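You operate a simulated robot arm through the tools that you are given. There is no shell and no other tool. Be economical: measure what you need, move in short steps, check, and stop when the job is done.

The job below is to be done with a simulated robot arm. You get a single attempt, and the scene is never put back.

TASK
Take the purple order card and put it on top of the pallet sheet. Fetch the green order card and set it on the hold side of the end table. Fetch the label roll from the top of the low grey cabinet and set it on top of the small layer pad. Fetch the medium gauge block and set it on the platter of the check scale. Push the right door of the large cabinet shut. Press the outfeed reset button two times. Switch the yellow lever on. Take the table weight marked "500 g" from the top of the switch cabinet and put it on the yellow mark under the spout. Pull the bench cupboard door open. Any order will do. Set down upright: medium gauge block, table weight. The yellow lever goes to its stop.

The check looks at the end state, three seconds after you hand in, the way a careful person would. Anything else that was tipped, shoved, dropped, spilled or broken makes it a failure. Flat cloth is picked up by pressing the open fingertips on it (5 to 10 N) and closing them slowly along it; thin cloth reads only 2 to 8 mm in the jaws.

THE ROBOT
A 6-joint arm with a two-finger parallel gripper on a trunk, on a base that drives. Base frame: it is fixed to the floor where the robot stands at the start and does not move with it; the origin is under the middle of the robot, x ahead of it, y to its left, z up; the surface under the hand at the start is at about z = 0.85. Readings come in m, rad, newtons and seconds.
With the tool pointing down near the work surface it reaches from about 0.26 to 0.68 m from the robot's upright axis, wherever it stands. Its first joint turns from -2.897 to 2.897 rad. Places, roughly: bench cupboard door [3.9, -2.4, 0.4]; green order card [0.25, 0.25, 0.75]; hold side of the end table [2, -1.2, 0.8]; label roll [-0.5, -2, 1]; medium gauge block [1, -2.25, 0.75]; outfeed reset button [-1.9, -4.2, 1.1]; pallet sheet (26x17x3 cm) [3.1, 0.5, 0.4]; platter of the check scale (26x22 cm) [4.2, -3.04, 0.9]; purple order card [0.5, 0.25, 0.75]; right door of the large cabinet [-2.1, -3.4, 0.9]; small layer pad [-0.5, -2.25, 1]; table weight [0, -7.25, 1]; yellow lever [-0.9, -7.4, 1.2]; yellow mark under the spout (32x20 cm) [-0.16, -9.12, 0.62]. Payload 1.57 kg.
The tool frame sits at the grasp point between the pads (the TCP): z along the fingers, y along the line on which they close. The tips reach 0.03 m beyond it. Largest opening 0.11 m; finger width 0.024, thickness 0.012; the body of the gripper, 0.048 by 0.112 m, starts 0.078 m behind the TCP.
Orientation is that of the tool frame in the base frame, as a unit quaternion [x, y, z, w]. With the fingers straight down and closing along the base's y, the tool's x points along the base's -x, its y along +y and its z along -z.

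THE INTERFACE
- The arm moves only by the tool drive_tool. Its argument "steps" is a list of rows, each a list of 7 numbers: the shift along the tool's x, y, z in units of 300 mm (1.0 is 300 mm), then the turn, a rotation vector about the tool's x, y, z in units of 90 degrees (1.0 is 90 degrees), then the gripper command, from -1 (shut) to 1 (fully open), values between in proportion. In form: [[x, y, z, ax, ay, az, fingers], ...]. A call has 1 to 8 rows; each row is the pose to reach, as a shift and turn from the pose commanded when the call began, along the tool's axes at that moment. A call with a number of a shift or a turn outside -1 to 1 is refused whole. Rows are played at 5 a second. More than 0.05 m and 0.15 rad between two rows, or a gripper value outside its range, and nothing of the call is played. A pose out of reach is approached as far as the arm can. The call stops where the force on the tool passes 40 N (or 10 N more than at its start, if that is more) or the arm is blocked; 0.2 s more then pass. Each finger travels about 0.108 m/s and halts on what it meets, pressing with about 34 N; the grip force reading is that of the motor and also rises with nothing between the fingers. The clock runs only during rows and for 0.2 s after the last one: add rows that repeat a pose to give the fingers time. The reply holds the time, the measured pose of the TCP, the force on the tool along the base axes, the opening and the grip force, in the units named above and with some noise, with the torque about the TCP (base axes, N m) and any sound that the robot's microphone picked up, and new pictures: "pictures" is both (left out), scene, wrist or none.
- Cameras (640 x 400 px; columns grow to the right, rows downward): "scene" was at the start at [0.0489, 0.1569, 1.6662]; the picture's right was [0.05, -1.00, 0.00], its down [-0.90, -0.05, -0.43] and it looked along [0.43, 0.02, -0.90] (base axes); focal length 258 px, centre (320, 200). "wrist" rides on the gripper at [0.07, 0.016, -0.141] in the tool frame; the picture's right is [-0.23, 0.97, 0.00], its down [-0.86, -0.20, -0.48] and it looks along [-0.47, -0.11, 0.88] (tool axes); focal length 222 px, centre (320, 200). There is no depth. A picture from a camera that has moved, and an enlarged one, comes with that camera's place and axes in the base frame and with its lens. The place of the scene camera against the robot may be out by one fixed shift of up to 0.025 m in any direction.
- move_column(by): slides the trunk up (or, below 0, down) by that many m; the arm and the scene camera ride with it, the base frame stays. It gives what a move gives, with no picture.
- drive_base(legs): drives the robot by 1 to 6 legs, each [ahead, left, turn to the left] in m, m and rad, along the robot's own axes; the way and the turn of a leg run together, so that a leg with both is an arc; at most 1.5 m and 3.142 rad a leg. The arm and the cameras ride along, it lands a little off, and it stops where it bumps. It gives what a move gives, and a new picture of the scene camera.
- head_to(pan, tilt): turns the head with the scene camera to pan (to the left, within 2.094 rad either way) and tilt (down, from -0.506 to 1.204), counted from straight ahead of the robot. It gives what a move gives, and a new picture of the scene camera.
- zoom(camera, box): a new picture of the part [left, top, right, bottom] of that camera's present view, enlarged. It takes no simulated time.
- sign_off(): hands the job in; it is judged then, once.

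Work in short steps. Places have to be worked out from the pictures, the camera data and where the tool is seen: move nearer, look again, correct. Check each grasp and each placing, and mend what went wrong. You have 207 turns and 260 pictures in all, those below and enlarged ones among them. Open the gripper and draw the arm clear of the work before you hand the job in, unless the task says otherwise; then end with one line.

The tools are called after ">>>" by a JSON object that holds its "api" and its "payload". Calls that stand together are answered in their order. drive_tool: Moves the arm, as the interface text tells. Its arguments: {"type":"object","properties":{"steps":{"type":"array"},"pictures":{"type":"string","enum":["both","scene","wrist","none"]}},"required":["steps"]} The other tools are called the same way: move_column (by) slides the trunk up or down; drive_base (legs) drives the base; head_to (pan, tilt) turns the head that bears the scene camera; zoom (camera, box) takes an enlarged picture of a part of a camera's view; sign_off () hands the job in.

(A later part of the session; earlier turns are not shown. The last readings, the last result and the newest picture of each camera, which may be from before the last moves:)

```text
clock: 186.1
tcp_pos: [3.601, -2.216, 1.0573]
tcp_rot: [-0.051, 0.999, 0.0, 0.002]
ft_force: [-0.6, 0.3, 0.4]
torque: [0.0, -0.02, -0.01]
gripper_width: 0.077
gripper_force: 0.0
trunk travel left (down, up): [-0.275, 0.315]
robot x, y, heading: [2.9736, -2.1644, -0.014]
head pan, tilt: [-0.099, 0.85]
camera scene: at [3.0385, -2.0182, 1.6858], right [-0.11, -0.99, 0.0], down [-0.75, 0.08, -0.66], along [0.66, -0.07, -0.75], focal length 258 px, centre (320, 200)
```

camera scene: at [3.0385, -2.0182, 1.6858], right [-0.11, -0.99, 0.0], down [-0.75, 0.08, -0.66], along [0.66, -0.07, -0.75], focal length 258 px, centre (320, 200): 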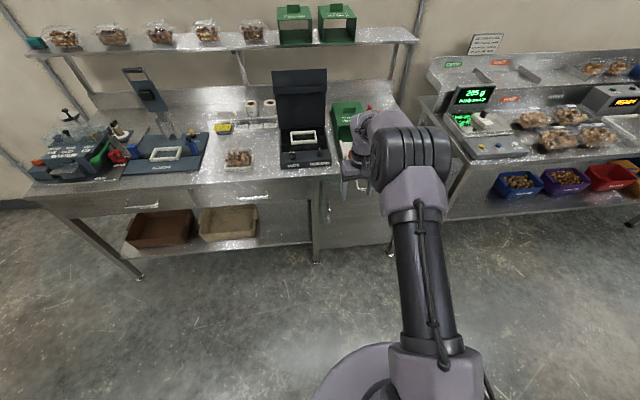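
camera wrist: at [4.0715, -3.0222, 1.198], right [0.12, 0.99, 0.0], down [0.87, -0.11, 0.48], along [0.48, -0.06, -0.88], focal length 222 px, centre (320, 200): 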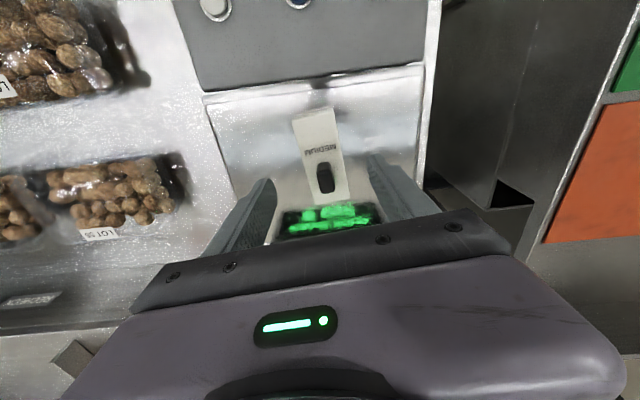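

The scale reads 205 g. I lower the trunk and pitch the tool to point forward at the door.

>>> {"api": "move_column", "payload": {"by": -0.27}}

>>> {"api": "drive_tool", "payload": {"steps": [[0, 0, 0, 0, 0, 0.06, 0.0], [0, 0, 0, 0, -0.09, 0.06, 0.0], [0, 0, 0, 0, -0.18, 0.06, 0.0], [0, 0, 0, 0, -0.27, 0.06, 0.0], [0, 0, 0, 0, -0.36, 0.06, 0.0], [0, 0, 0, 0, -0.45, 0.06, 0.0], [0, 0, 0, 0, -0.54, 0.06, 0.0]], "pictures": "none"}}

```text
clock: 188.9
tcp_pos: [3.6017, -2.2158, 0.7871]
tcp_rot: [-0.051, 0.999, 0.0, 0.002]
ft_force: [0.3, 0.2, 0.8]
torque: [-0.01, 0.0, 0.02]
gripper_width: 0.0769
gripper_force: 0.2
trunk travel left (down, up): [-0.005, 0.585]
robot x, y, heading: [2.9717, -2.165, -0.006]
head pan, tilt: [-0.099, 0.85]
```

```text
clock: 190.5
tcp_pos: [3.6011, -2.1942, 0.7837]
tcp_rot: [-0.012, 0.934, 0.067, 0.351]
ft_force: [0.1, 0.2, 0.5]
torque: [0.01, -0.03, 0.0]
gripper_width: 0.055
gripper_force: 0.1
out of reach, approached as far as the arm can: row 6, 7
trunk travel left (down, up): [-0.005, 0.585]
robot x, y, heading: [2.9723, -2.1597, -0.01]
head pan, tilt: [-0.099, 0.85]
```

Reach-limited there; I pull the tool back while finishing the turn to exactly forward.

>>> {"api": "drive_tool", "payload": {"steps": [[0.12, 0.004, -0.05, 0.0105, -0.077, -0.0073, 0.0], [0.24, 0.008, -0.1, 0.021, -0.155, -0.0146, 0.0], [0.36, 0.011, -0.15, 0.0315, -0.232, -0.0219, 0.0], [0.487, 0.015, -0.203, 0.042, -0.309, -0.029, 0.0], [0.487, 0.015, -0.203, 0.0524, -0.386, -0.0365, 0.0], [0.487, 0.015, -0.203, 0.063, -0.464, -0.0438, 0.0], [0.487, 0.015, -0.203, 0.0734, -0.541, -0.0511, 0.0]]}}

```text
clock: 192.1
tcp_pos: [3.6315, -2.3176, 0.9295]
tcp_rot: [0.004, 0.782, 0.075, 0.619]
ft_force: [-0.2, 1.1, -0.1]
torque: [-0.03, 0.01, -0.02]
gripper_width: 0.0549
gripper_force: 0.0
out of reach, approached as far as the arm can: row 1, 2, 3, 4, 5, 6, 7
trunk travel left (down, up): [-0.005, 0.585]
robot x, y, heading: [2.9708, -2.1665, -0.007]
head pan, tilt: [-0.099, 0.85]
camera scene: at [3.0384, -2.0177, 1.4157], right [-0.11, -0.99, 0.0], down [-0.75, 0.08, -0.66], along [0.66, -0.07, -0.75], focal length 258 px, centre (320, 200)
camera wrist: at [3.4756, -2.3086, 0.896], right [-0.03, 0.94, 0.34], down [-0.25, -0.34, 0.91], along [0.97, -0.06, 0.24], focal length 222 px, centre (320, 200)
```

scene: 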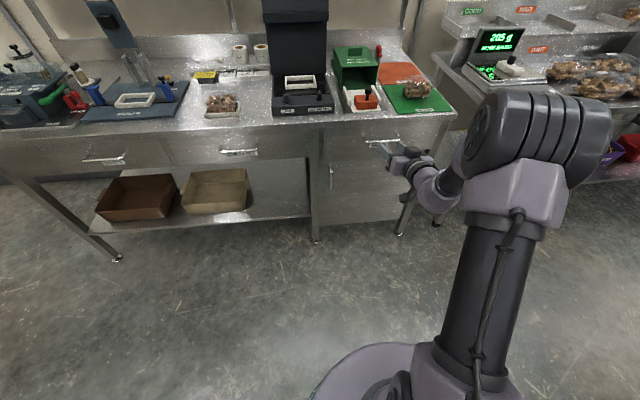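
wrist: 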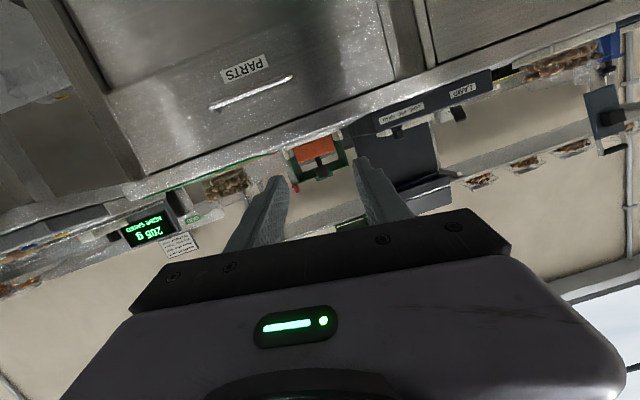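

I enlarge the door region to locate the vertical handle.

>>> {"api": "zoom", "payload": {"camera": "scene", "box": [300, 120, 440, 250]}}

```text
3.08 times, centred on (370, 185) of scene
camera zoom: at [3.0384, -2.0177, 1.4157], right [-0.11, -0.99, 0.0], down [-0.75, 0.08, -0.66], along [0.66, -0.07, -0.75], focal length 792 px, centre (166, 246)
```

zoom: 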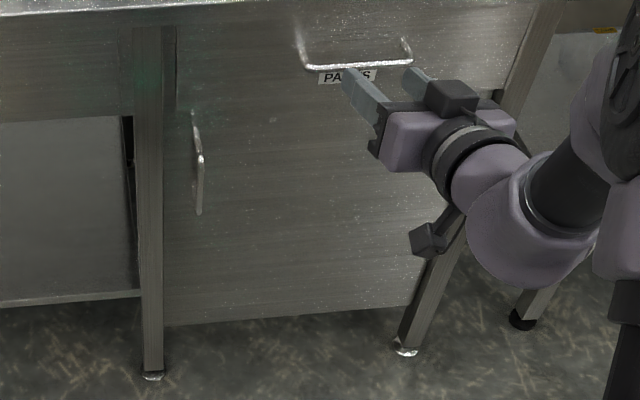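

Handle bar centre ≈ (3.84, −2.15, 0.65). I bring the tool to a 45°-down forward tilt, in reach, in line with the handle.

>>> {"api": "drive_tool", "payload": {"steps": [[0.093, 0.077, 0.012, 0.0148, 0.0645, -0.0066, 0.0], [0.186, 0.154, 0.024, 0.0296, 0.129, -0.0132, 0.0], [0.28, 0.231, 0.036, 0.0444, 0.1935, -0.02, 0.0], [0.373, 0.308, 0.047, 0.0592, 0.258, -0.0263, 0.0], [0.466, 0.385, 0.06, 0.074, 0.3225, -0.033, 0.0], [0.559, 0.462, 0.071, 0.0888, 0.387, -0.0395, 0.0]]}}

```text
clock: 193.5
tcp_pos: [3.6103, -2.1708, 0.7873]
tcp_rot: [-0.001, 0.937, 0.014, 0.35]
ft_force: [-0.4, -0.8, 0.1]
torque: [0.0, -0.02, 0.01]
gripper_width: 0.0549
gripper_force: 0.1
out of reach, approached as far as the arm can: row 3, 4, 5, 6
trunk travel left (down, up): [-0.005, 0.585]
robot x, y, heading: [2.9725, -2.1596, -0.007]
head pan, tilt: [-0.099, 0.85]
camera scene: at [3.0384, -2.019, 1.4158], right [-0.11, -0.99, 0.0], down [-0.75, 0.08, -0.66], along [0.66, -0.07, -0.75], focal length 258 px, centre (320, 200)
camera wrist: at [3.4637, -2.1577, 0.849], right [0.16, 0.97, 0.17], down [0.33, -0.22, 0.92], along [0.93, -0.09, -0.36], focal length 222 px, centre (320, 200)
```

scene: 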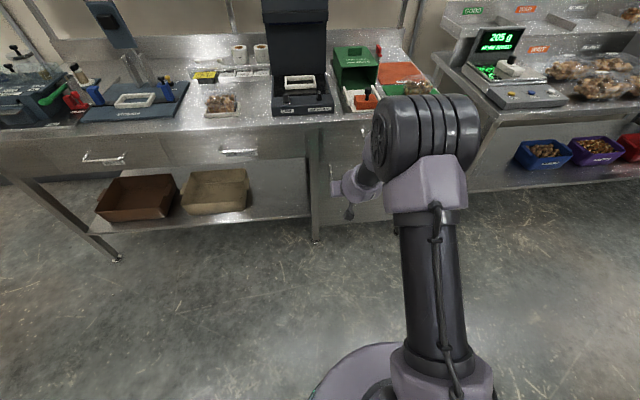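
wrist: 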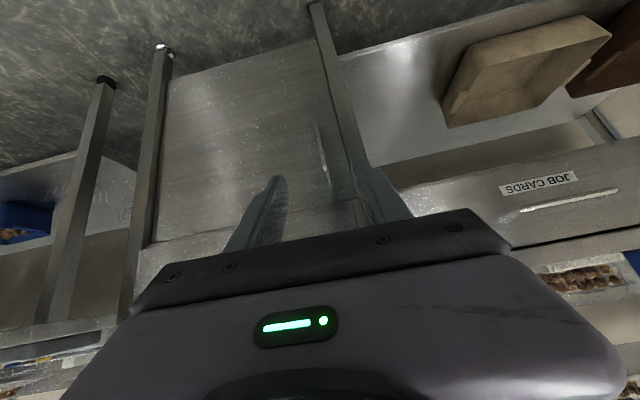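

The wrist view shows the handle bar at y≈−2.172, z 0.54–0.69, centred between the fingers. I lower the tool keeping the tilt and a bit nearer the robot to test reach.

>>> {"api": "drive_tool", "payload": {"steps": [[0.116, 0, 0.07, 0, 0, 0, 0.0], [0.232, 0, 0.14, 0, 0, 0, 0.0], [0.35, 0, 0.21, 0, 0, 0, 0.0], [0.465, 0, 0.281, 0, 0, 0, 0.0]], "pictures": "wrist"}}

```text
clock: 194.5
tcp_pos: [3.6287, -2.1557, 0.6544]
tcp_rot: [0.013, 0.944, 0.031, 0.33]
ft_force: [0.1, -0.2, 0.7]
torque: [0.0, 0.0, 0.01]
gripper_width: 0.0549
gripper_force: 0.0
out of reach, approached as far as the arm can: row 1, 2, 3, 4
trunk travel left (down, up): [-0.005, 0.585]
robot x, y, heading: [2.9714, -2.1648, -0.009]
head pan, tilt: [-0.099, 0.85]
camera wrist: at [3.4854, -2.1433, 0.7216], right [0.18, 0.96, 0.21], down [0.37, -0.26, 0.89], along [0.91, -0.08, -0.4], focal length 222 px, centre (320, 200)
```

wrist: 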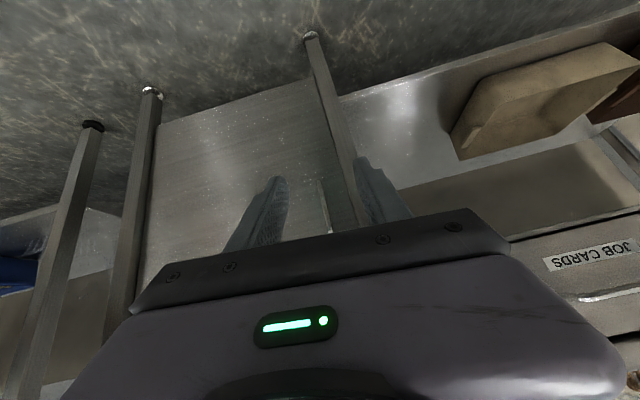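

The arm settled at z 0.654 with the tilt — fine. I drive the base forward to bring the fingers around the bar.

>>> {"api": "drive_base", "payload": {"legs": [[0.16, -0.014, 0]]}}

>>> {"api": "zoom", "payload": {"camera": "wrist", "box": [0, 0, 640, 400]}}

```text
clock: 195.9
tcp_pos: [3.7898, -2.1709, 0.6542]
tcp_rot: [0.012, 0.944, 0.032, 0.329]
ft_force: [0.6, 0.2, -0.5]
torque: [-0.01, 0.01, 0.01]
gripper_width: 0.055
gripper_force: 0.1
trunk travel left (down, up): [-0.005, 0.585]
robot x, y, heading: [3.134, -2.1814, -0.004]
head pan, tilt: [-0.099, 0.85]
camera scene: at [3.199, -2.0333, 1.4158], right [-0.11, -0.99, 0.0], down [-0.75, 0.08, -0.66], along [0.66, -0.07, -0.75], focal length 258 px, centre (320, 200)
```

scene: 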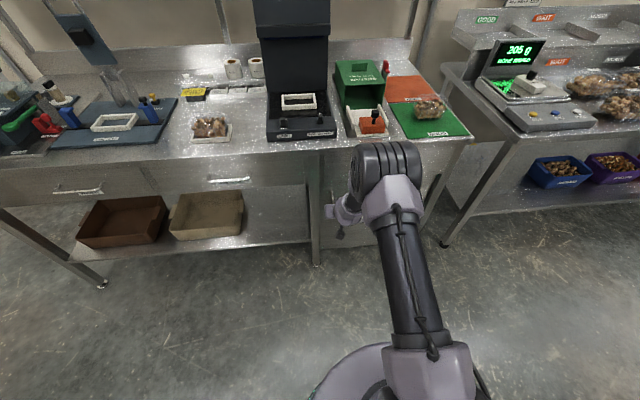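

```text
1.00 times, centred on (320, 200) of wrist (not enlarged: the box is as wide or as high as the picture)
camera zoom: at [3.6458, -2.1582, 0.7221], right [0.18, 0.96, 0.21], down [0.37, -0.26, 0.89], along [0.91, -0.08, -0.4], focal length 222 px, centre (320, 200)
```

zoom: 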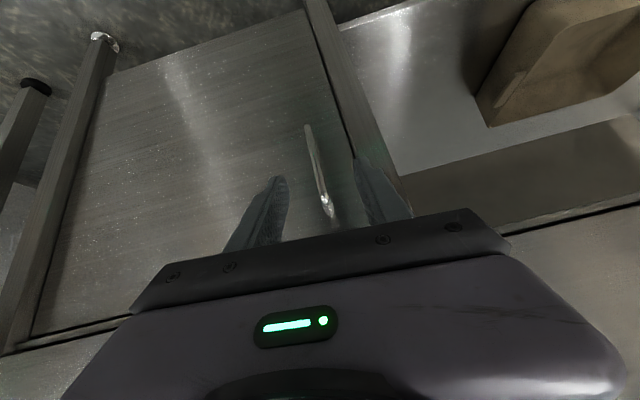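

The bar spans z≈0.52–0.64 at x≈3.86, so I lower the tool 5 cm first.

>>> {"api": "drive_tool", "payload": {"steps": [[0.06, 0, 0.075, 0, 0, 0, 0.0], [0.13, 0, 0.15, 0, 0, 0, 0.0]], "pictures": "wrist"}}

```text
clock: 196.5
tcp_pos: [3.7939, -2.165, 0.5962]
tcp_rot: [0.014, 0.945, 0.035, 0.326]
ft_force: [-0.8, 0.9, 0.0]
torque: [-0.03, 0.0, 0.02]
gripper_width: 0.0554
gripper_force: 0.1
out of reach, approached as far as the arm can: row 2
trunk travel left (down, up): [-0.005, 0.585]
robot x, y, heading: [3.1341, -2.1789, -0.007]
head pan, tilt: [-0.099, 0.85]
camera wrist: at [3.6522, -2.153, 0.6646], right [0.18, 0.96, 0.21], down [0.38, -0.27, 0.89], along [0.91, -0.08, -0.41], focal length 222 px, centre (320, 200)
```

wrist: 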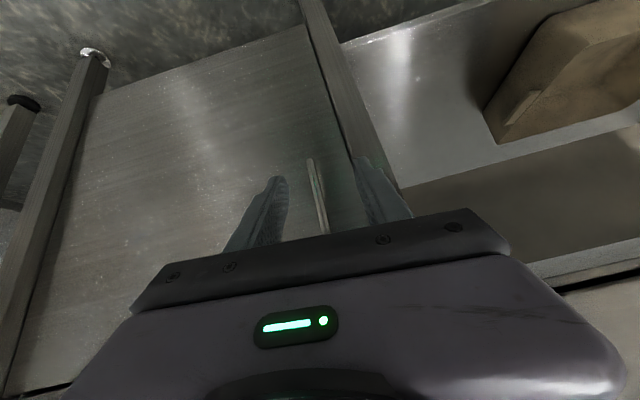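

Now forward 5 cm to put the bar between the pads.

>>> {"api": "drive_base", "payload": {"legs": [[0.05, -0.006, 0]]}}

>>> {"api": "zoom", "payload": {"camera": "wrist", "box": [200, 100, 440, 260]}}

```text
clock: 197.4
tcp_pos: [3.8444, -2.1719, 0.5973]
tcp_rot: [0.012, 0.944, 0.036, 0.327]
ft_force: [0.2, -0.6, -0.9]
torque: [0.01, -0.02, 0.01]
gripper_width: 0.0549
gripper_force: 0.1
trunk travel left (down, up): [-0.005, 0.585]
robot x, y, heading: [3.1808, -2.1852, -0.008]
head pan, tilt: [-0.099, 0.85]
camera scene: at [3.2485, -2.0397, 1.4157], right [-0.11, -0.99, 0.0], down [-0.75, 0.08, -0.66], along [0.66, -0.07, -0.75], focal length 258 px, centre (320, 200)
```

scene: 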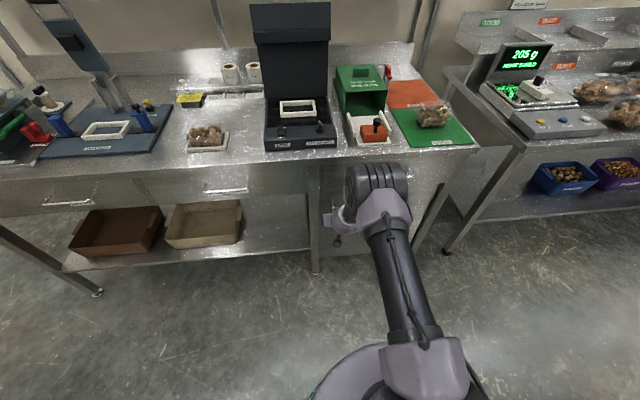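

```text
2.50 times, centred on (320, 180) of wrist
camera zoom: at [3.7017, -2.1593, 0.6649], right [0.18, 0.96, 0.21], down [0.38, -0.27, 0.89], along [0.91, -0.08, -0.41], focal length 555 px, centre (320, 250)
```

zoom: 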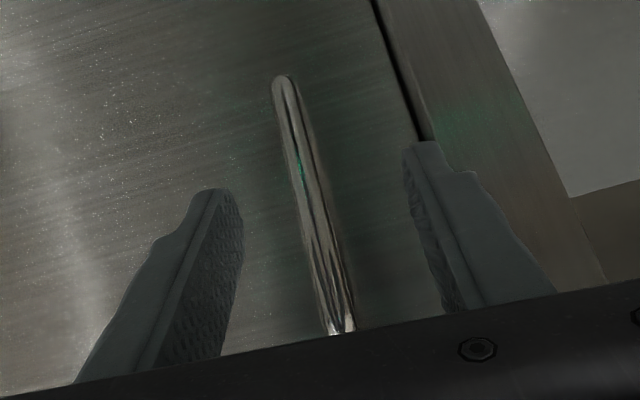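

Nearly there: 1.5 cm more, then close on the bar.

>>> {"api": "drive_base", "payload": {"legs": [[0.018, 0, 0]]}}

>>> {"api": "drive_tool", "payload": {"steps": [[0, 0, 0, 0, 0, 0, -0.4], [0, 0, 0, 0, 0, 0, -1], [0, 0, 0, 0, 0, 0, -1], [0, 0, 0, 0, 0, 0, -1]], "pictures": "wrist"}}

```text
clock: 198.2
tcp_pos: [3.8628, -2.1725, 0.5955]
tcp_rot: [0.013, 0.944, 0.036, 0.327]
ft_force: [0.0, -0.6, -1.3]
torque: [-0.02, -0.03, -0.02]
gripper_width: 0.055
gripper_force: 0.1
trunk travel left (down, up): [-0.005, 0.585]
robot x, y, heading: [3.2, -2.1875, -0.01]
head pan, tilt: [-0.099, 0.85]
camera scene: at [3.2664, -2.0398, 1.4158], right [-0.11, -0.99, 0.0], down [-0.75, 0.08, -0.66], along [0.66, -0.07, -0.75], focal length 258 px, centre (320, 200)
```

scene: 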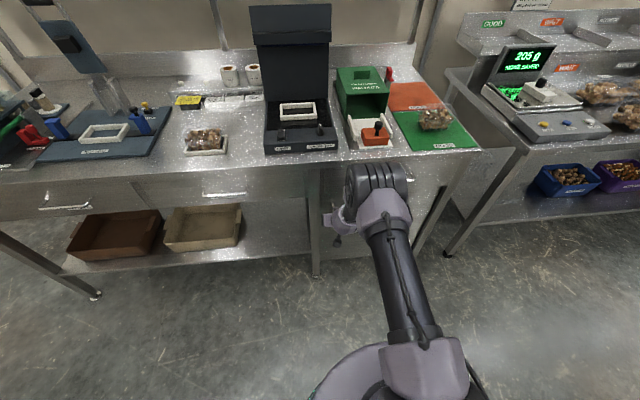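

```text
clock: 199.2
tcp_pos: [3.8609, -2.1765, 0.5955]
tcp_rot: [0.017, 0.945, 0.034, 0.326]
ft_force: [1.1, -5.8, -1.1]
torque: [-0.49, -0.17, -0.21]
gripper_width: 0.0124
gripper_force: 29.9
trunk travel left (down, up): [-0.005, 0.585]
robot x, y, heading: [3.1983, -2.19, -0.011]
head pan, tilt: [-0.099, 0.85]
stopped in row 4: the force on the tool passed its limit at 42 N (the readings are from after the stop); the commanded pose is now the measured one
camera wrist: at [3.7194, -2.1633, 0.6646], right [0.19, 0.96, 0.21], down [0.38, -0.27, 0.89], along [0.91, -0.09, -0.41], focal length 222 px, centre (320, 200)
```

wrist: 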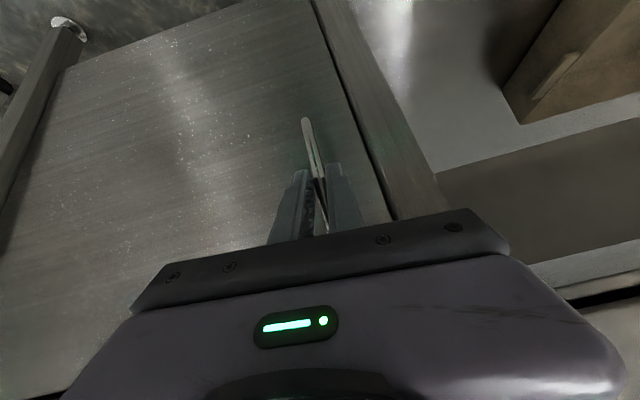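

Bar gripped (12 mm). I pull the door by driving the base in an arc about the hinge (≈(3.89, −2.60)), so the hand turns with the door; a small piece first.

>>> {"api": "drive_base", "payload": {"legs": [[-0.041, -0.069, 0.1]]}}

```text
clock: 200.6
tcp_pos: [3.8203, -2.1839, 0.5957]
tcp_rot: [-0.029, 0.944, 0.051, 0.323]
ft_force: [-0.6, -0.3, 0.6]
torque: [-0.33, -0.33, -0.01]
gripper_width: 0.0123
gripper_force: 29.0
trunk travel left (down, up): [-0.005, 0.585]
robot x, y, heading: [3.1631, -2.2554, 0.092]
head pan, tilt: [-0.099, 0.85]
stopped in leg 1: the force on the tool passed its limit at 45 N (the readings are from after the stop); the commanded pose is now the measured one
camera scene: at [3.2146, -2.1081, 1.4158], right [-0.01, -1.0, 0.0], down [-0.75, 0.01, -0.66], along [0.66, -0.01, -0.75], focal length 258 px, centre (320, 200)
```

scene: 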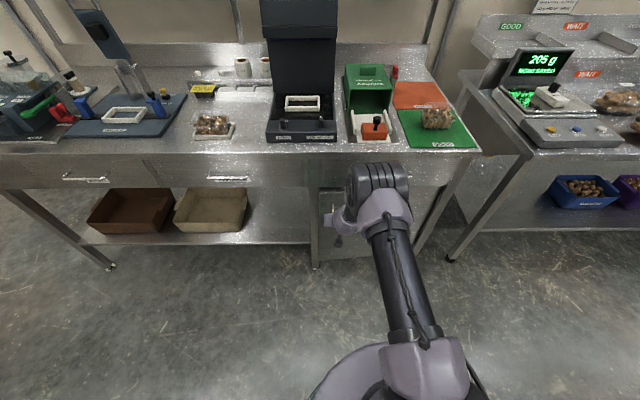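

It moves; forces relieve after each stop. I continue with more arc.

>>> {"api": "drive_base", "payload": {"legs": [[-0.043, -0.069, 0.1], [-0.043, -0.069, 0.1]]}}

```text
clock: 202.0
tcp_pos: [3.7734, -2.1976, 0.5938]
tcp_rot: [-0.075, 0.942, 0.066, 0.32]
ft_force: [-0.6, 0.4, -0.5]
torque: [-0.23, -0.5, 0.06]
gripper_width: 0.0127
gripper_force: 30.0
trunk travel left (down, up): [-0.005, 0.585]
robot x, y, heading: [3.1263, -2.3345, 0.2]
head pan, tilt: [-0.099, 0.85]
stopped in leg 2: the force on the tool passed its limit at 48 N (the readings are from after the stop); the commanded pose is now the measured one
camera scene: at [3.1652, -2.1833, 1.4158], right [0.1, -1.0, 0.0], down [-0.75, -0.07, -0.66], along [0.66, 0.06, -0.75], focal length 258 px, centre (320, 200)
```

scene: 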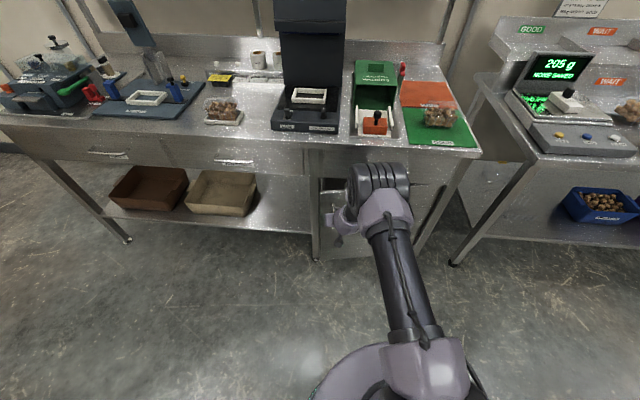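

>>> {"api": "drive_base", "payload": {"legs": [[-0.0411, -0.0707, 0.1], [-0.0411, -0.0707, 0.1], [-0.0411, -0.0707, 0.1]]}}

```text
clock: 204.7
tcp_pos: [3.6598, -2.2585, 0.5954]
tcp_rot: [-0.212, 0.921, 0.112, 0.308]
ft_force: [0.6, -0.1, -2.0]
torque: [-0.1, -0.48, -0.01]
gripper_width: 0.0125
gripper_force: 29.3
trunk travel left (down, up): [-0.005, 0.585]
robot x, y, heading: [3.0854, -2.577, 0.493]
head pan, tilt: [-0.099, 0.85]
stopped in leg 3: the force on the tool passed its limit at 42 N (the readings are from after the stop); the commanded pose is now the measured one
camera scene: at [3.0787, -2.4226, 1.4158], right [0.39, -0.92, 0.0], down [-0.69, -0.29, -0.66], along [0.61, 0.25, -0.75], focal length 258 px, centre (320, 200)
```

scene: 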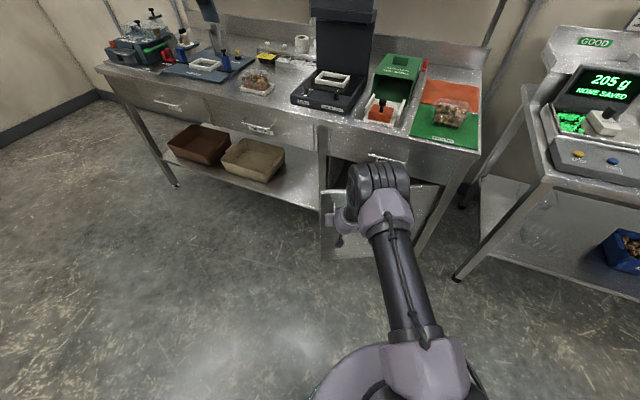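

Door at about 0.5 rad. Continuing the arc.

>>> {"api": "drive_base", "payload": {"legs": [[-0.042, -0.072, 0.1], [-0.042, -0.072, 0.1], [-0.042, -0.072, 0.1], [-0.042, -0.072, 0.1]]}}

```text
clock: 207.8
tcp_pos: [3.5443, -2.3827, 0.5943]
tcp_rot: [-0.39, 0.861, 0.172, 0.278]
ft_force: [10.2, -6.0, -3.1]
torque: [-0.43, -0.23, -0.23]
gripper_width: 0.0127
gripper_force: 29.1
trunk travel left (down, up): [-0.005, 0.585]
robot x, y, heading: [3.1399, -2.9036, 0.893]
head pan, tilt: [-0.099, 0.85]
camera scene: at [3.0787, -2.7642, 1.4158], right [0.71, -0.7, 0.0], down [-0.53, -0.54, -0.66], along [0.46, 0.47, -0.75], focal length 258 px, centre (320, 200)
```

scene: 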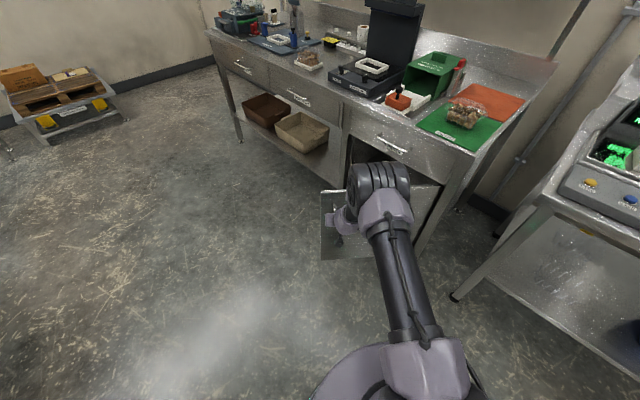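

About 0.9 rad. Onward to roughly 1.35.

>>> {"api": "drive_base", "payload": {"legs": [[-0.042, -0.072, 0.1], [-0.042, -0.072, 0.1], [-0.042, -0.072, 0.1], [-0.042, -0.072, 0.1], [-0.02, -0.036, 0.05]]}}

```text
clock: 211.4
tcp_pos: [3.4795, -2.5642, 0.5955]
tcp_rot: [-0.574, 0.751, 0.23, 0.233]
ft_force: [-18.9, 3.8, -2.0]
torque: [-0.25, 0.08, 0.51]
gripper_width: 0.0125
gripper_force: 29.3
trunk travel left (down, up): [-0.005, 0.585]
robot x, y, heading: [3.3433, -3.2168, 1.346]
head pan, tilt: [-0.099, 0.85]
camera scene: at [3.235, -3.1124, 1.4156], right [0.95, -0.32, 0.0], down [-0.24, -0.71, -0.66], along [0.21, 0.63, -0.75], focal length 258 px, centre (320, 200)
```

scene: 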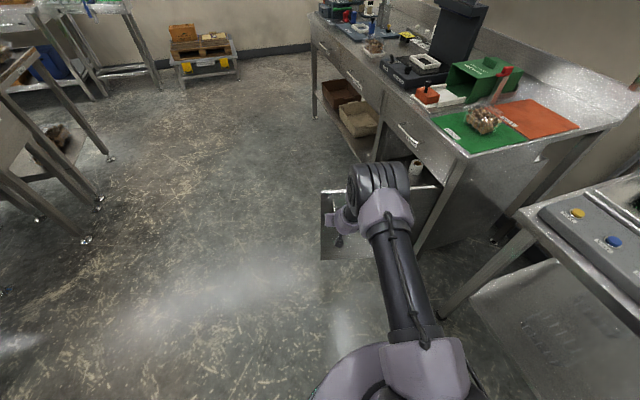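

The door stands open ~77°. I release the bar and back away.

>>> {"api": "drive_tool", "payload": {"steps": [[0, 0, 0, 0, 0, 0, -0.8], [0, 0, 0, 0, 0, 0, -0.4], [0, 0, 0, 0, 0, 0, -0.1], [0, 0, 0, 0, 0, 0, 0]], "pictures": "none"}}

>>> {"api": "drive_base", "payload": {"legs": [[-0.2, 0, 0]]}}

```text
clock: 212.4
tcp_pos: [3.4806, -2.5637, 0.5956]
tcp_rot: [-0.575, 0.75, 0.23, 0.233]
ft_force: [0.4, 0.8, 1.0]
torque: [-0.01, -0.01, 0.0]
gripper_width: 0.0549
gripper_force: 0.0
trunk travel left (down, up): [-0.005, 0.585]
robot x, y, heading: [3.3456, -3.2169, 1.344]
head pan, tilt: [-0.099, 0.85]
```

```text
clock: 213.9
tcp_pos: [3.439, -2.7568, 0.5948]
tcp_rot: [-0.574, 0.75, 0.229, 0.233]
ft_force: [0.2, -0.1, 1.2]
torque: [-0.01, 0.04, -0.03]
gripper_width: 0.0548
gripper_force: 0.2
trunk travel left (down, up): [-0.005, 0.585]
robot x, y, heading: [3.3024, -3.4055, 1.348]
head pan, tilt: [-0.099, 0.85]
camera scene: at [3.1926, -3.3058, 1.4158], right [0.95, -0.32, 0.0], down [-0.24, -0.71, -0.66], along [0.21, 0.63, -0.75], focal length 258 px, centre (320, 200)
```

scene: 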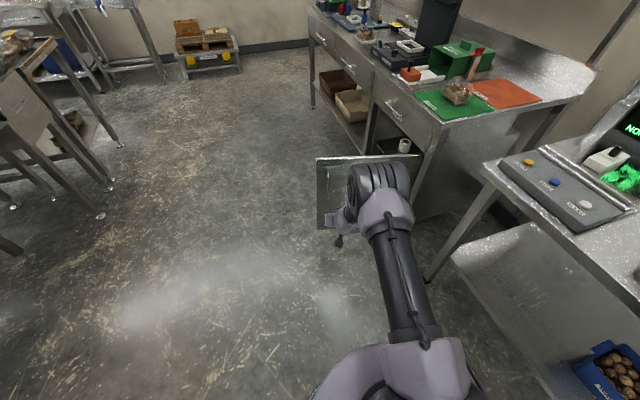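

The door stays open. I raise the trunk and return the tool to pointing straight down, retracting.

>>> {"api": "move_column", "payload": {"by": 0.27}}

>>> {"api": "drive_tool", "payload": {"steps": [[0, 0, -0.13, 0, 0, 0, 0], [0, 0, -0.26, 0.0087, 0.085, -0.005, 0], [0, 0, -0.39, 0.0175, 0.17, -0.01, 0], [0, 0, -0.52, 0.026, 0.255, -0.0155, 0], [0, 0, -0.64, 0.035, 0.34, -0.0206, 0], [0, 0, -0.64, 0.0437, 0.425, -0.0258, 0]], "pictures": "none"}}

```text
clock: 216.7
tcp_pos: [3.4385, -2.758, 0.8664]
tcp_rot: [-0.575, 0.75, 0.23, 0.232]
ft_force: [0.0, 0.6, 0.2]
torque: [0.01, -0.01, 0.03]
gripper_width: 0.0548
gripper_force: 0.2
trunk travel left (down, up): [-0.275, 0.315]
robot x, y, heading: [3.3, -3.4074, 1.349]
head pan, tilt: [-0.099, 0.85]
```

```text
clock: 218.1
tcp_pos: [3.4207, -2.8729, 1.0159]
tcp_rot: [-0.624, 0.782, -0.001, -0.003]
ft_force: [-0.3, 0.1, -0.3]
torque: [-0.02, 0.03, 0.04]
gripper_width: 0.055
gripper_force: 0.1
out of reach, approached as far as the arm can: row 1, 3, 4
trunk travel left (down, up): [-0.275, 0.315]
robot x, y, heading: [3.3017, -3.4073, 1.348]
head pan, tilt: [-0.099, 0.85]
```

Tool is vertical again. I drive around the island: left past the open door, up the aisle, then turn to face −x.

>>> {"api": "drive_base", "payload": {"legs": [[0, 0, 0.222], [0, 0.45, 0], [1.4, 0, 0], [1.45, 0, 0], [0, 0, 1.571], [1.4, 0, 0]]}}

```text
clock: 245.4
tcp_pos: [0.9148, -0.5141, 1.0155]
tcp_rot: [1.0, -0.014, 0.003, 0.0]
ft_force: [-0.1, -0.4, 0.3]
torque: [0.03, 0.01, 0.01]
gripper_width: 0.0549
gripper_force: 0.1
trunk travel left (down, up): [-0.275, 0.315]
robot x, y, heading: [1.4594, -0.5283, 3.11]
head pan, tilt: [-0.099, 0.85]
camera scene: at [1.4043, -0.6458, 1.6857], right [0.13, 0.99, 0.0], down [0.75, -0.1, -0.66], along [-0.65, 0.09, -0.75], focal length 258 px, centre (320, 200)
```

scene: 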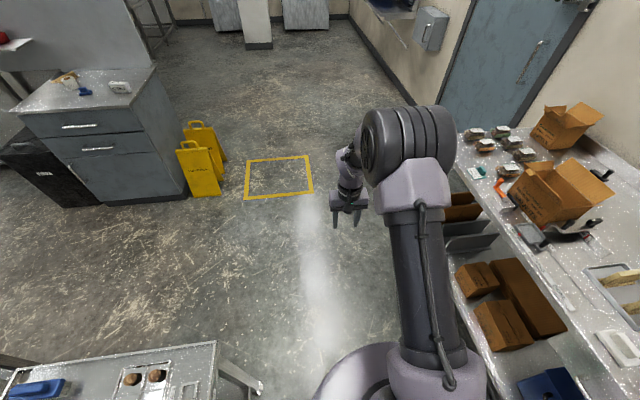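

The grey cabinet is ahead-left. I enlarge its top.

>>> {"api": "zoom", "payload": {"camera": "scene", "box": [0, 30, 200, 200]}}

```text
2.35 times, centred on (100, 115) of scene
camera zoom: at [1.4043, -0.6458, 1.6857], right [0.13, 0.99, 0.0], down [0.75, -0.1, -0.66], along [-0.65, 0.09, -0.75], focal length 606 px, centre (838, 400)
```

zoom: 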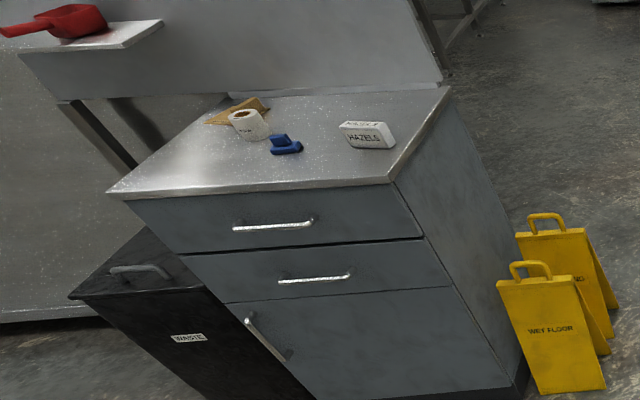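

I raise the trunk a little for clearance and drive to the cabinet's front.

>>> {"api": "move_column", "payload": {"by": 0.12}}

>>> {"api": "drive_base", "payload": {"legs": [[0.95, 0, 0.03], [0, 1.45, 0]]}}

>>> {"api": "zoom", "payload": {"camera": "scene", "box": [160, 0, 480, 200]}}

```text
clock: 246.9
tcp_pos: [0.9153, -0.5131, 1.1349]
tcp_rot: [1.0, -0.014, 0.002, 0.002]
ft_force: [-0.2, 0.5, 0.0]
torque: [0.0, 0.0, 0.03]
gripper_width: 0.0546
gripper_force: 0.0
trunk travel left (down, up): [-0.395, 0.195]
robot x, y, heading: [1.4577, -0.5292, 3.117]
head pan, tilt: [-0.099, 0.85]
```

```text
clock: 258.7
tcp_pos: [-0.0437, -1.9634, 1.1361]
tcp_rot: [1.0, -0.004, 0.003, 0.0]
ft_force: [-0.3, -0.4, 0.4]
torque: [0.03, 0.0, 0.01]
gripper_width: 0.0551
gripper_force: 0.1
trunk travel left (down, up): [-0.395, 0.195]
robot x, y, heading: [0.4973, -1.9714, 3.131]
head pan, tilt: [-0.099, 0.85]
camera scene: at [0.4488, -2.0862, 1.8057], right [0.11, 0.99, 0.0], down [0.75, -0.08, -0.66], along [-0.66, 0.07, -0.75], focal length 258 px, centre (320, 200)
```

scene: 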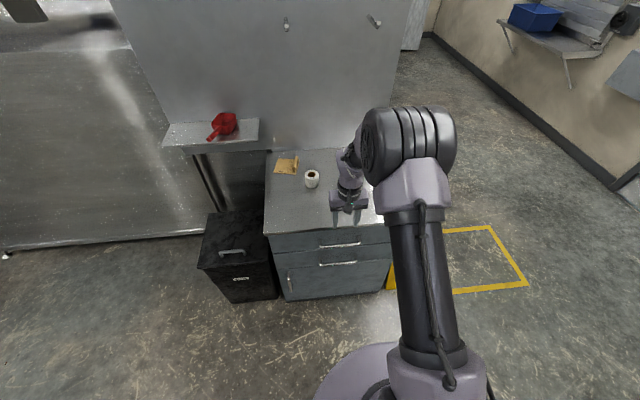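

```text
2.00 times, centred on (320, 100) of scene
camera zoom: at [0.4488, -2.0862, 1.8057], right [0.11, 0.99, 0.0], down [0.75, -0.08, -0.66], along [-0.66, 0.07, -0.75], focal length 515 px, centre (320, 400)
```

zoom: 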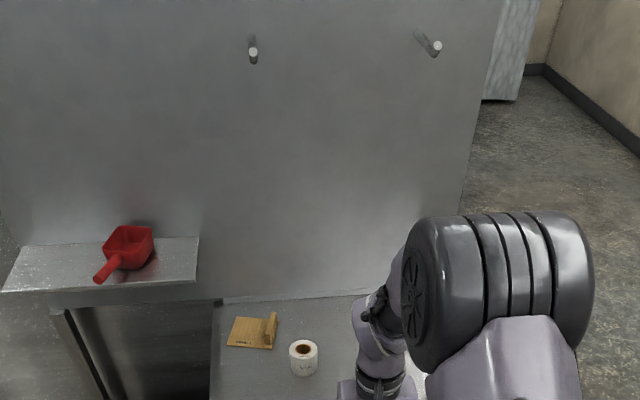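

Two views put the roll at about (−0.455, −2.028, 0.936) and the pad near (−0.59, −2.16). For more reach I lower the trunk while raising the tool.

>>> {"api": "drive_tool", "payload": {"steps": [[0, 0, -0.15, 0, 0, 0, 0.5], [0, 0, -0.3, 0, 0, 0, 1], [0, 0, -0.45, 0, 0, 0, 1], [0, 0, -0.6, 0, 0, 0, 1], [0, 0, -0.75, 0, 0, 0, 1], [0, 0, -0.9, 0, 0, 0, 1]], "pictures": "none"}}

>>> {"api": "move_column", "payload": {"by": -0.3}}

>>> {"api": "drive_base", "payload": {"legs": [[0.33, 0.05, 0.01]]}}

```text
clock: 260.1
tcp_pos: [-0.0429, -1.964, 1.4063]
tcp_rot: [1.0, -0.004, 0.002, 0.0]
ft_force: [-0.3, 1.1, 0.0]
torque: [0.0, 0.02, -0.03]
gripper_width: 0.1103
gripper_force: 0.1
trunk travel left (down, up): [-0.395, 0.195]
robot x, y, heading: [0.5017, -1.9711, 3.13]
head pan, tilt: [-0.099, 0.85]
```

```text
clock: 263.1
tcp_pos: [-0.0456, -1.9624, 1.1055]
tcp_rot: [1.0, -0.005, 0.003, 0.001]
ft_force: [-0.5, -0.7, 0.1]
torque: [0.05, 0.02, -0.02]
gripper_width: 0.11
gripper_force: 0.0
trunk travel left (down, up): [-0.095, 0.495]
robot x, y, heading: [0.4982, -1.9685, 3.131]
head pan, tilt: [-0.099, 0.85]
```

```text
clock: 265.3
tcp_pos: [-0.3757, -2.017, 1.1041]
tcp_rot: [1.0, 0.001, 0.003, 0.001]
ft_force: [0.3, 0.2, 0.3]
torque: [0.01, 0.0, 0.0]
gripper_width: 0.11
gripper_force: 0.1
trunk travel left (down, up): [-0.095, 0.495]
robot x, y, heading: [0.1696, -2.0189, -3.139]
head pan, tilt: [-0.099, 0.85]
camera scene: at [0.1189, -2.1349, 1.5057], right [0.1, 1.0, 0.0], down [0.75, -0.07, -0.66], along [-0.66, 0.06, -0.75], focal length 258 px, centre (320, 200)
```

scene: 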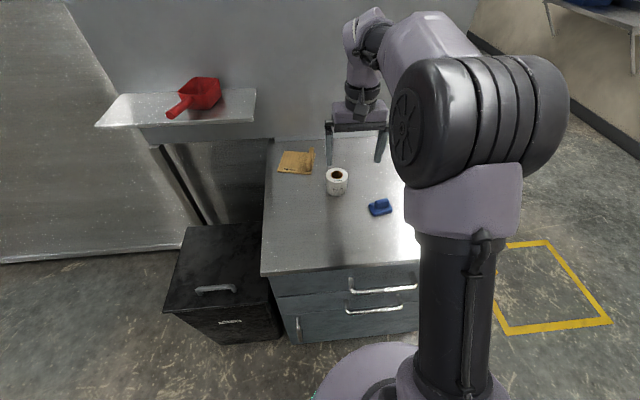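

The roll estimate is confirmed. I move above it and look with the wrist camera.

>>> {"api": "drive_tool", "payload": {"steps": [[-0.13, 0.02, 0.0, 0, 0, 0, 1], [-0.27, 0.037, 0.05, 0, 0, 0, 1], [-0.27, 0.037, 0.17, 0, 0, 0, 1]], "pictures": "wrist"}}

```text
clock: 266.1
tcp_pos: [-0.4566, -2.028, 1.0532]
tcp_rot: [1.0, 0.003, 0.003, 0.0]
ft_force: [0.4, -0.5, -1.1]
torque: [0.0, -0.01, -0.01]
gripper_width: 0.11
gripper_force: 0.1
trunk travel left (down, up): [-0.095, 0.495]
robot x, y, heading: [0.1682, -2.0147, -3.14]
head pan, tilt: [-0.099, 0.85]
camera wrist: at [-0.3876, -2.0435, 1.1943], right [-0.22, -0.97, 0.0], down [-0.86, 0.2, 0.47], along [-0.46, 0.11, -0.88], focal length 222 px, centre (320, 200)
```

wrist: 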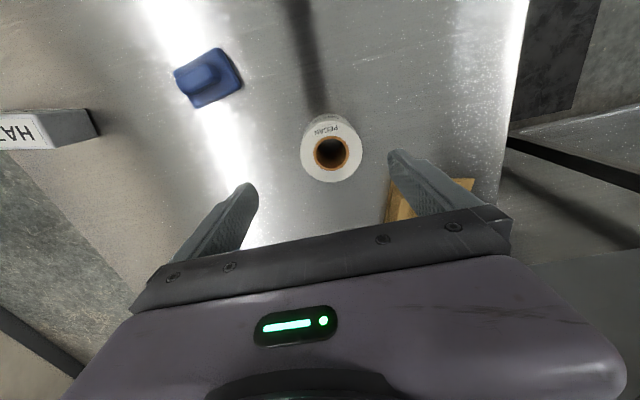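

Roll centre ≈ (−0.456, −2.04), ~6.5 cm diameter. I correct and go down around it.

>>> {"api": "drive_tool", "payload": {"steps": [[0.0, 0.04, 0.0, 0, 0, 0, 1], [0.0, 0.04, 0.12, 0, 0, 0, 1], [0.0, 0.04, 0.22, 0, 0, 0, 1], [0.0, 0.04, 0.3, 0, 0, 0, 1]]}}

```text
clock: 267.1
tcp_pos: [-0.454, -2.0401, 0.9618]
tcp_rot: [1.0, 0.002, 0.002, 0.001]
ft_force: [1.6, -0.5, 0.5]
torque: [0.0, -0.01, 0.03]
gripper_width: 0.1099
gripper_force: 0.0
trunk travel left (down, up): [-0.095, 0.495]
robot x, y, heading: [0.1666, -2.0173, -3.141]
head pan, tilt: [-0.099, 0.85]
camera scene: at [0.1193, -2.1349, 1.5057], right [0.1, 1.0, 0.0], down [0.75, -0.07, -0.66], along [-0.66, 0.06, -0.75], focal length 258 px, centre (320, 200)
camera wrist: at [-0.3866, -2.0554, 1.1037], right [-0.22, -0.97, 0.0], down [-0.86, 0.2, 0.47], along [-0.46, 0.11, -0.88], focal length 222 px, centre (320, 200)
```

scene: 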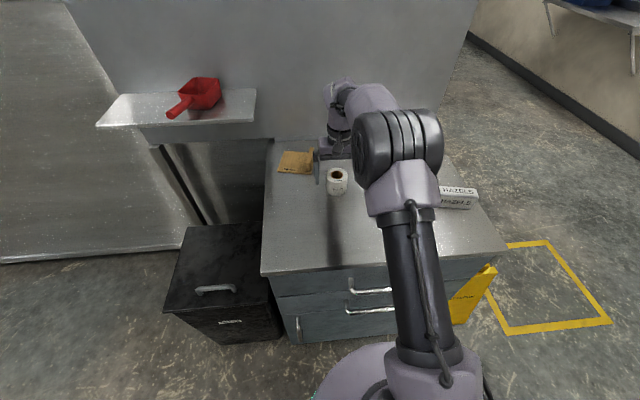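
wrist: 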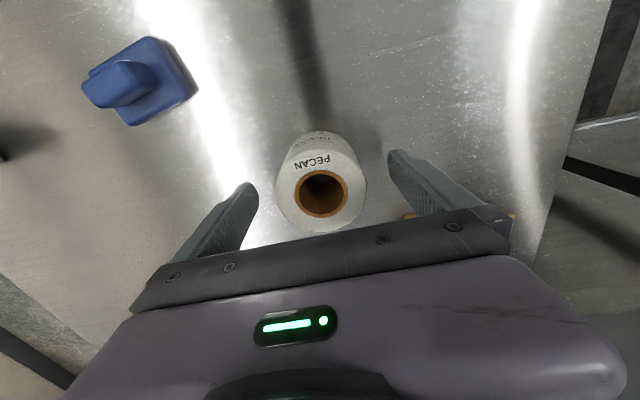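

Centred exactly; roll top at z≈0.97. I lower 1.2 cm and close.

>>> {"api": "drive_tool", "payload": {"steps": [[0, 0, 0.02, 0, 0, 0, 1], [0, 0, 0.04, 0, 0, 0, 0.6], [0, 0, 0.04, 0, 0, 0, 0.2], [0, 0, 0.04, 0, 0, 0, -0.4], [0, 0, 0.04, 0, 0, 0, -0.4], [0, 0, -0.02, 0, 0, 0, -0.4], [0, 0, -0.12, 0, 0, 0, -0.4]], "pictures": "both"}}

```text
clock: 268.7
tcp_pos: [-0.4559, -2.0406, 0.9996]
tcp_rot: [1.0, 0.002, 0.002, 0.001]
ft_force: [-0.3, -0.5, -1.7]
torque: [0.02, -0.03, 0.01]
gripper_width: 0.0674
gripper_force: 34.0
trunk travel left (down, up): [-0.095, 0.495]
robot x, y, heading: [0.1714, -2.0152, -3.139]
head pan, tilt: [-0.099, 0.85]
camera scene: at [0.1195, -2.1349, 1.5058], right [0.1, 1.0, 0.0], down [0.75, -0.07, -0.66], along [-0.66, 0.06, -0.75], focal length 258 px, centre (320, 200)
camera wrist: at [-0.3883, -2.0559, 1.1407], right [-0.22, -0.97, 0.0], down [-0.86, 0.2, 0.47], along [-0.46, 0.11, -0.88], focal length 222 px, centre (320, 200)
```

scene: 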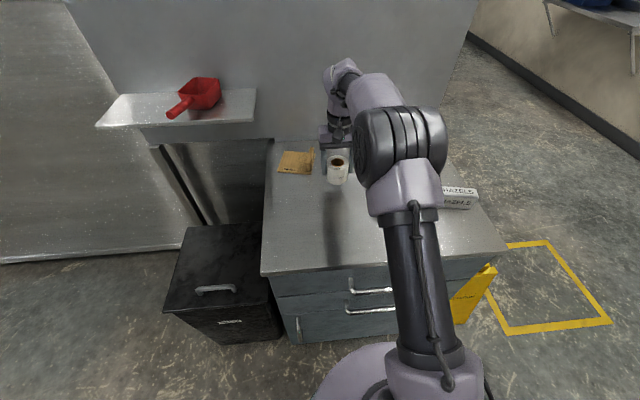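
wrist: 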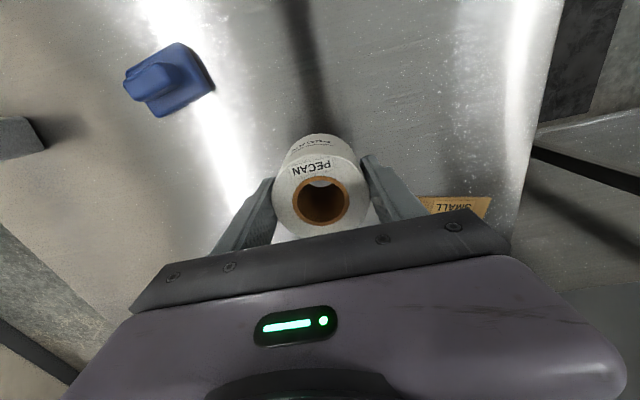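

Roll held. I enlarge the pad in the scene view.

>>> {"api": "zoom", "payload": {"camera": "scene", "box": [255, 130, 375, 210]}}

```text
5.00 times, centred on (315, 170) of scene
camera zoom: at [0.1195, -2.1349, 1.5058], right [0.1, 1.0, 0.0], down [0.75, -0.07, -0.66], along [-0.66, 0.06, -0.75], focal length 1287 px, centre (345, 350)
```

zoom: 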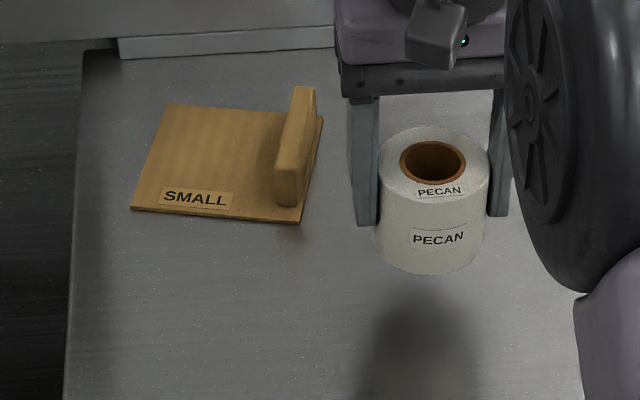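

The pad's fin would crowd a finger on its right, so I rotate the gripper 90° to close along x before placing. First lift and turn.

>>> {"api": "drive_tool", "payload": {"steps": [[0, 0, -0.06, 0, 0, -0.09, -0.4], [0, 0, -0.12, 0, 0, -0.18, -0.4], [0, 0, -0.18, 0, 0, -0.27, -0.4], [0, 0, -0.2, 0, 0, -0.36, -0.4], [0, 0, -0.2, 0, 0, -0.45, -0.4], [0, 0, -0.2, 0, 0, -0.54, -0.4], [0, 0, -0.2, 0, 0, -0.63, -0.4], [0, 0, -0.2, 0, 0, -0.72, -0.4]], "pictures": "none"}}

>>> {"api": "drive_tool", "payload": {"steps": [[0, 0, 0, 0, 0, -0.09, -0.4], [0, 0, 0, 0, 0, -0.18, -0.4], [0, 0, 0, 0, 0, -0.27, -0.4]], "pictures": "both"}}

```text
clock: 270.5
tcp_pos: [-0.4568, -2.0411, 1.059]
tcp_rot: [0.843, 0.538, 0.002, 0.002]
ft_force: [0.5, -0.2, -0.9]
torque: [-0.03, -0.02, 0.0]
gripper_width: 0.0672
gripper_force: 33.8
trunk travel left (down, up): [-0.095, 0.495]
robot x, y, heading: [0.1706, -2.0168, -3.139]
head pan, tilt: [-0.099, 0.85]
```

```text
clock: 271.3
tcp_pos: [-0.4569, -2.0403, 1.0585]
tcp_rot: [0.71, 0.704, 0.001, 0.002]
ft_force: [1.3, 0.1, -2.0]
torque: [0.0, 0.01, -0.03]
gripper_width: 0.0674
gripper_force: 33.4
trunk travel left (down, up): [-0.095, 0.495]
robot x, y, heading: [0.1711, -2.017, -3.144]
head pan, tilt: [-0.099, 0.85]
camera scene: at [0.1193, -2.1349, 1.5058], right [0.1, 1.0, 0.0], down [0.75, -0.07, -0.66], along [-0.66, 0.06, -0.75], focal length 258 px, centre (320, 200)
camera wrist: at [-0.441, -1.9703, 1.2], right [0.97, -0.24, 0.01], down [-0.21, -0.85, 0.48], along [-0.11, -0.47, -0.88], focal length 222 px, centre (320, 200)
```

scene: 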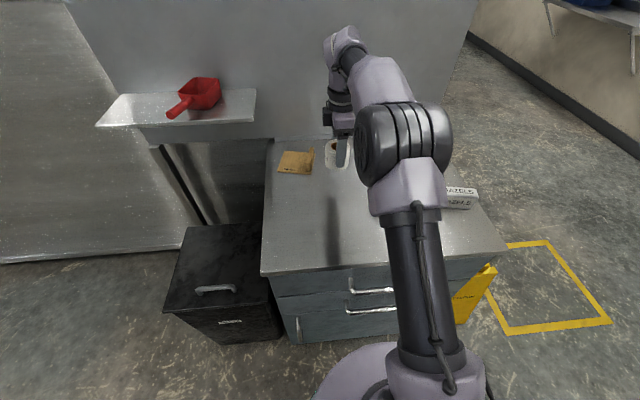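
wrist: 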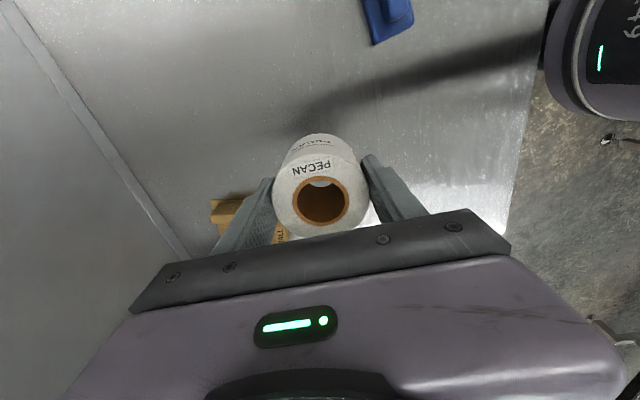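

Gripper turned. I move over the pad's free area.

>>> {"api": "drive_tool", "payload": {"steps": [[-0.1, -0.1, 0, 0, 0, 0, -0.4], [-0.2, -0.2, 0, 0, 0, 0, -0.4], [-0.3, -0.3, 0, 0, 0, 0, -0.4], [-0.4, -0.4, 0, 0, 0, 0, -0.4], [-0.467, -0.467, 0, 0, 0, 0, -0.4]], "pictures": "both"}}

>>> {"api": "zoom", "payload": {"camera": "scene", "box": [255, 110, 375, 210]}}

```text
clock: 272.5
tcp_pos: [-0.4865, -2.1352, 1.0412]
tcp_rot: [0.712, 0.703, 0.001, 0.003]
ft_force: [0.2, -0.4, -1.9]
torque: [-0.01, 0.01, -0.02]
gripper_width: 0.0676
gripper_force: 34.2
out of reach, approached as far as the arm can: row 2, 3, 4, 5
trunk travel left (down, up): [-0.095, 0.495]
robot x, y, heading: [0.168, -2.0167, -3.141]
head pan, tilt: [-0.099, 0.85]
camera scene: at [0.1193, -2.135, 1.5057], right [0.1, 1.0, 0.0], down [0.75, -0.07, -0.66], along [-0.66, 0.06, -0.75], focal length 258 px, centre (320, 200)
camera wrist: at [-0.4713, -2.0644, 1.1831], right [0.97, -0.24, 0.01], down [-0.21, -0.85, 0.48], along [-0.11, -0.47, -0.88], focal length 222 px, centre (320, 200)
```

scene: 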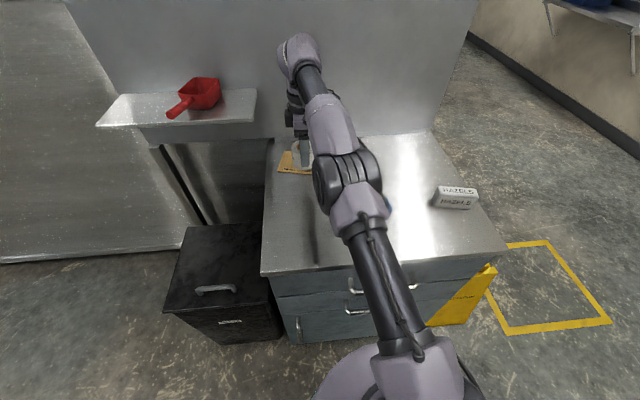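
wrist: 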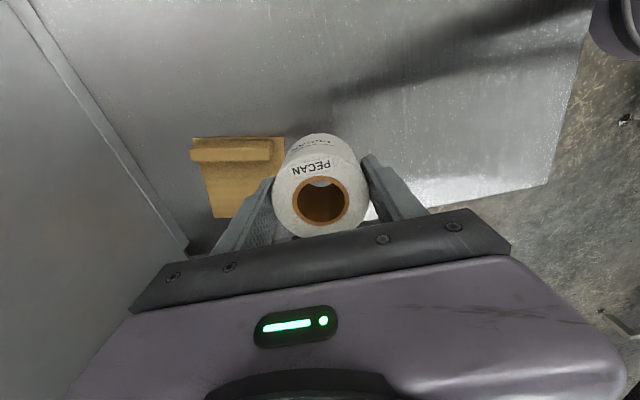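

```text
4.00 times, centred on (315, 160) of scene
camera zoom: at [0.1193, -2.135, 1.5057], right [0.1, 1.0, 0.0], down [0.75, -0.07, -0.66], along [-0.66, 0.06, -0.75], focal length 1030 px, centre (340, 360)
```

zoom: 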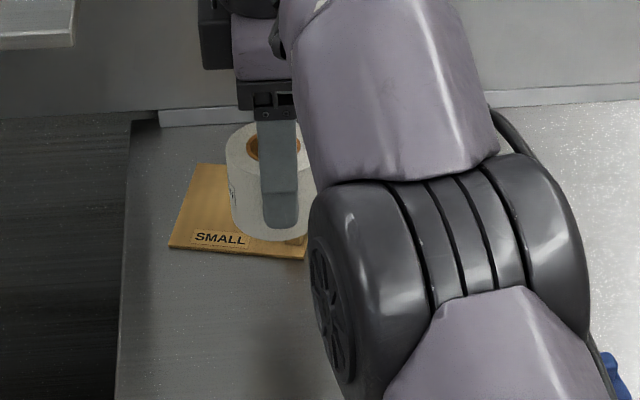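

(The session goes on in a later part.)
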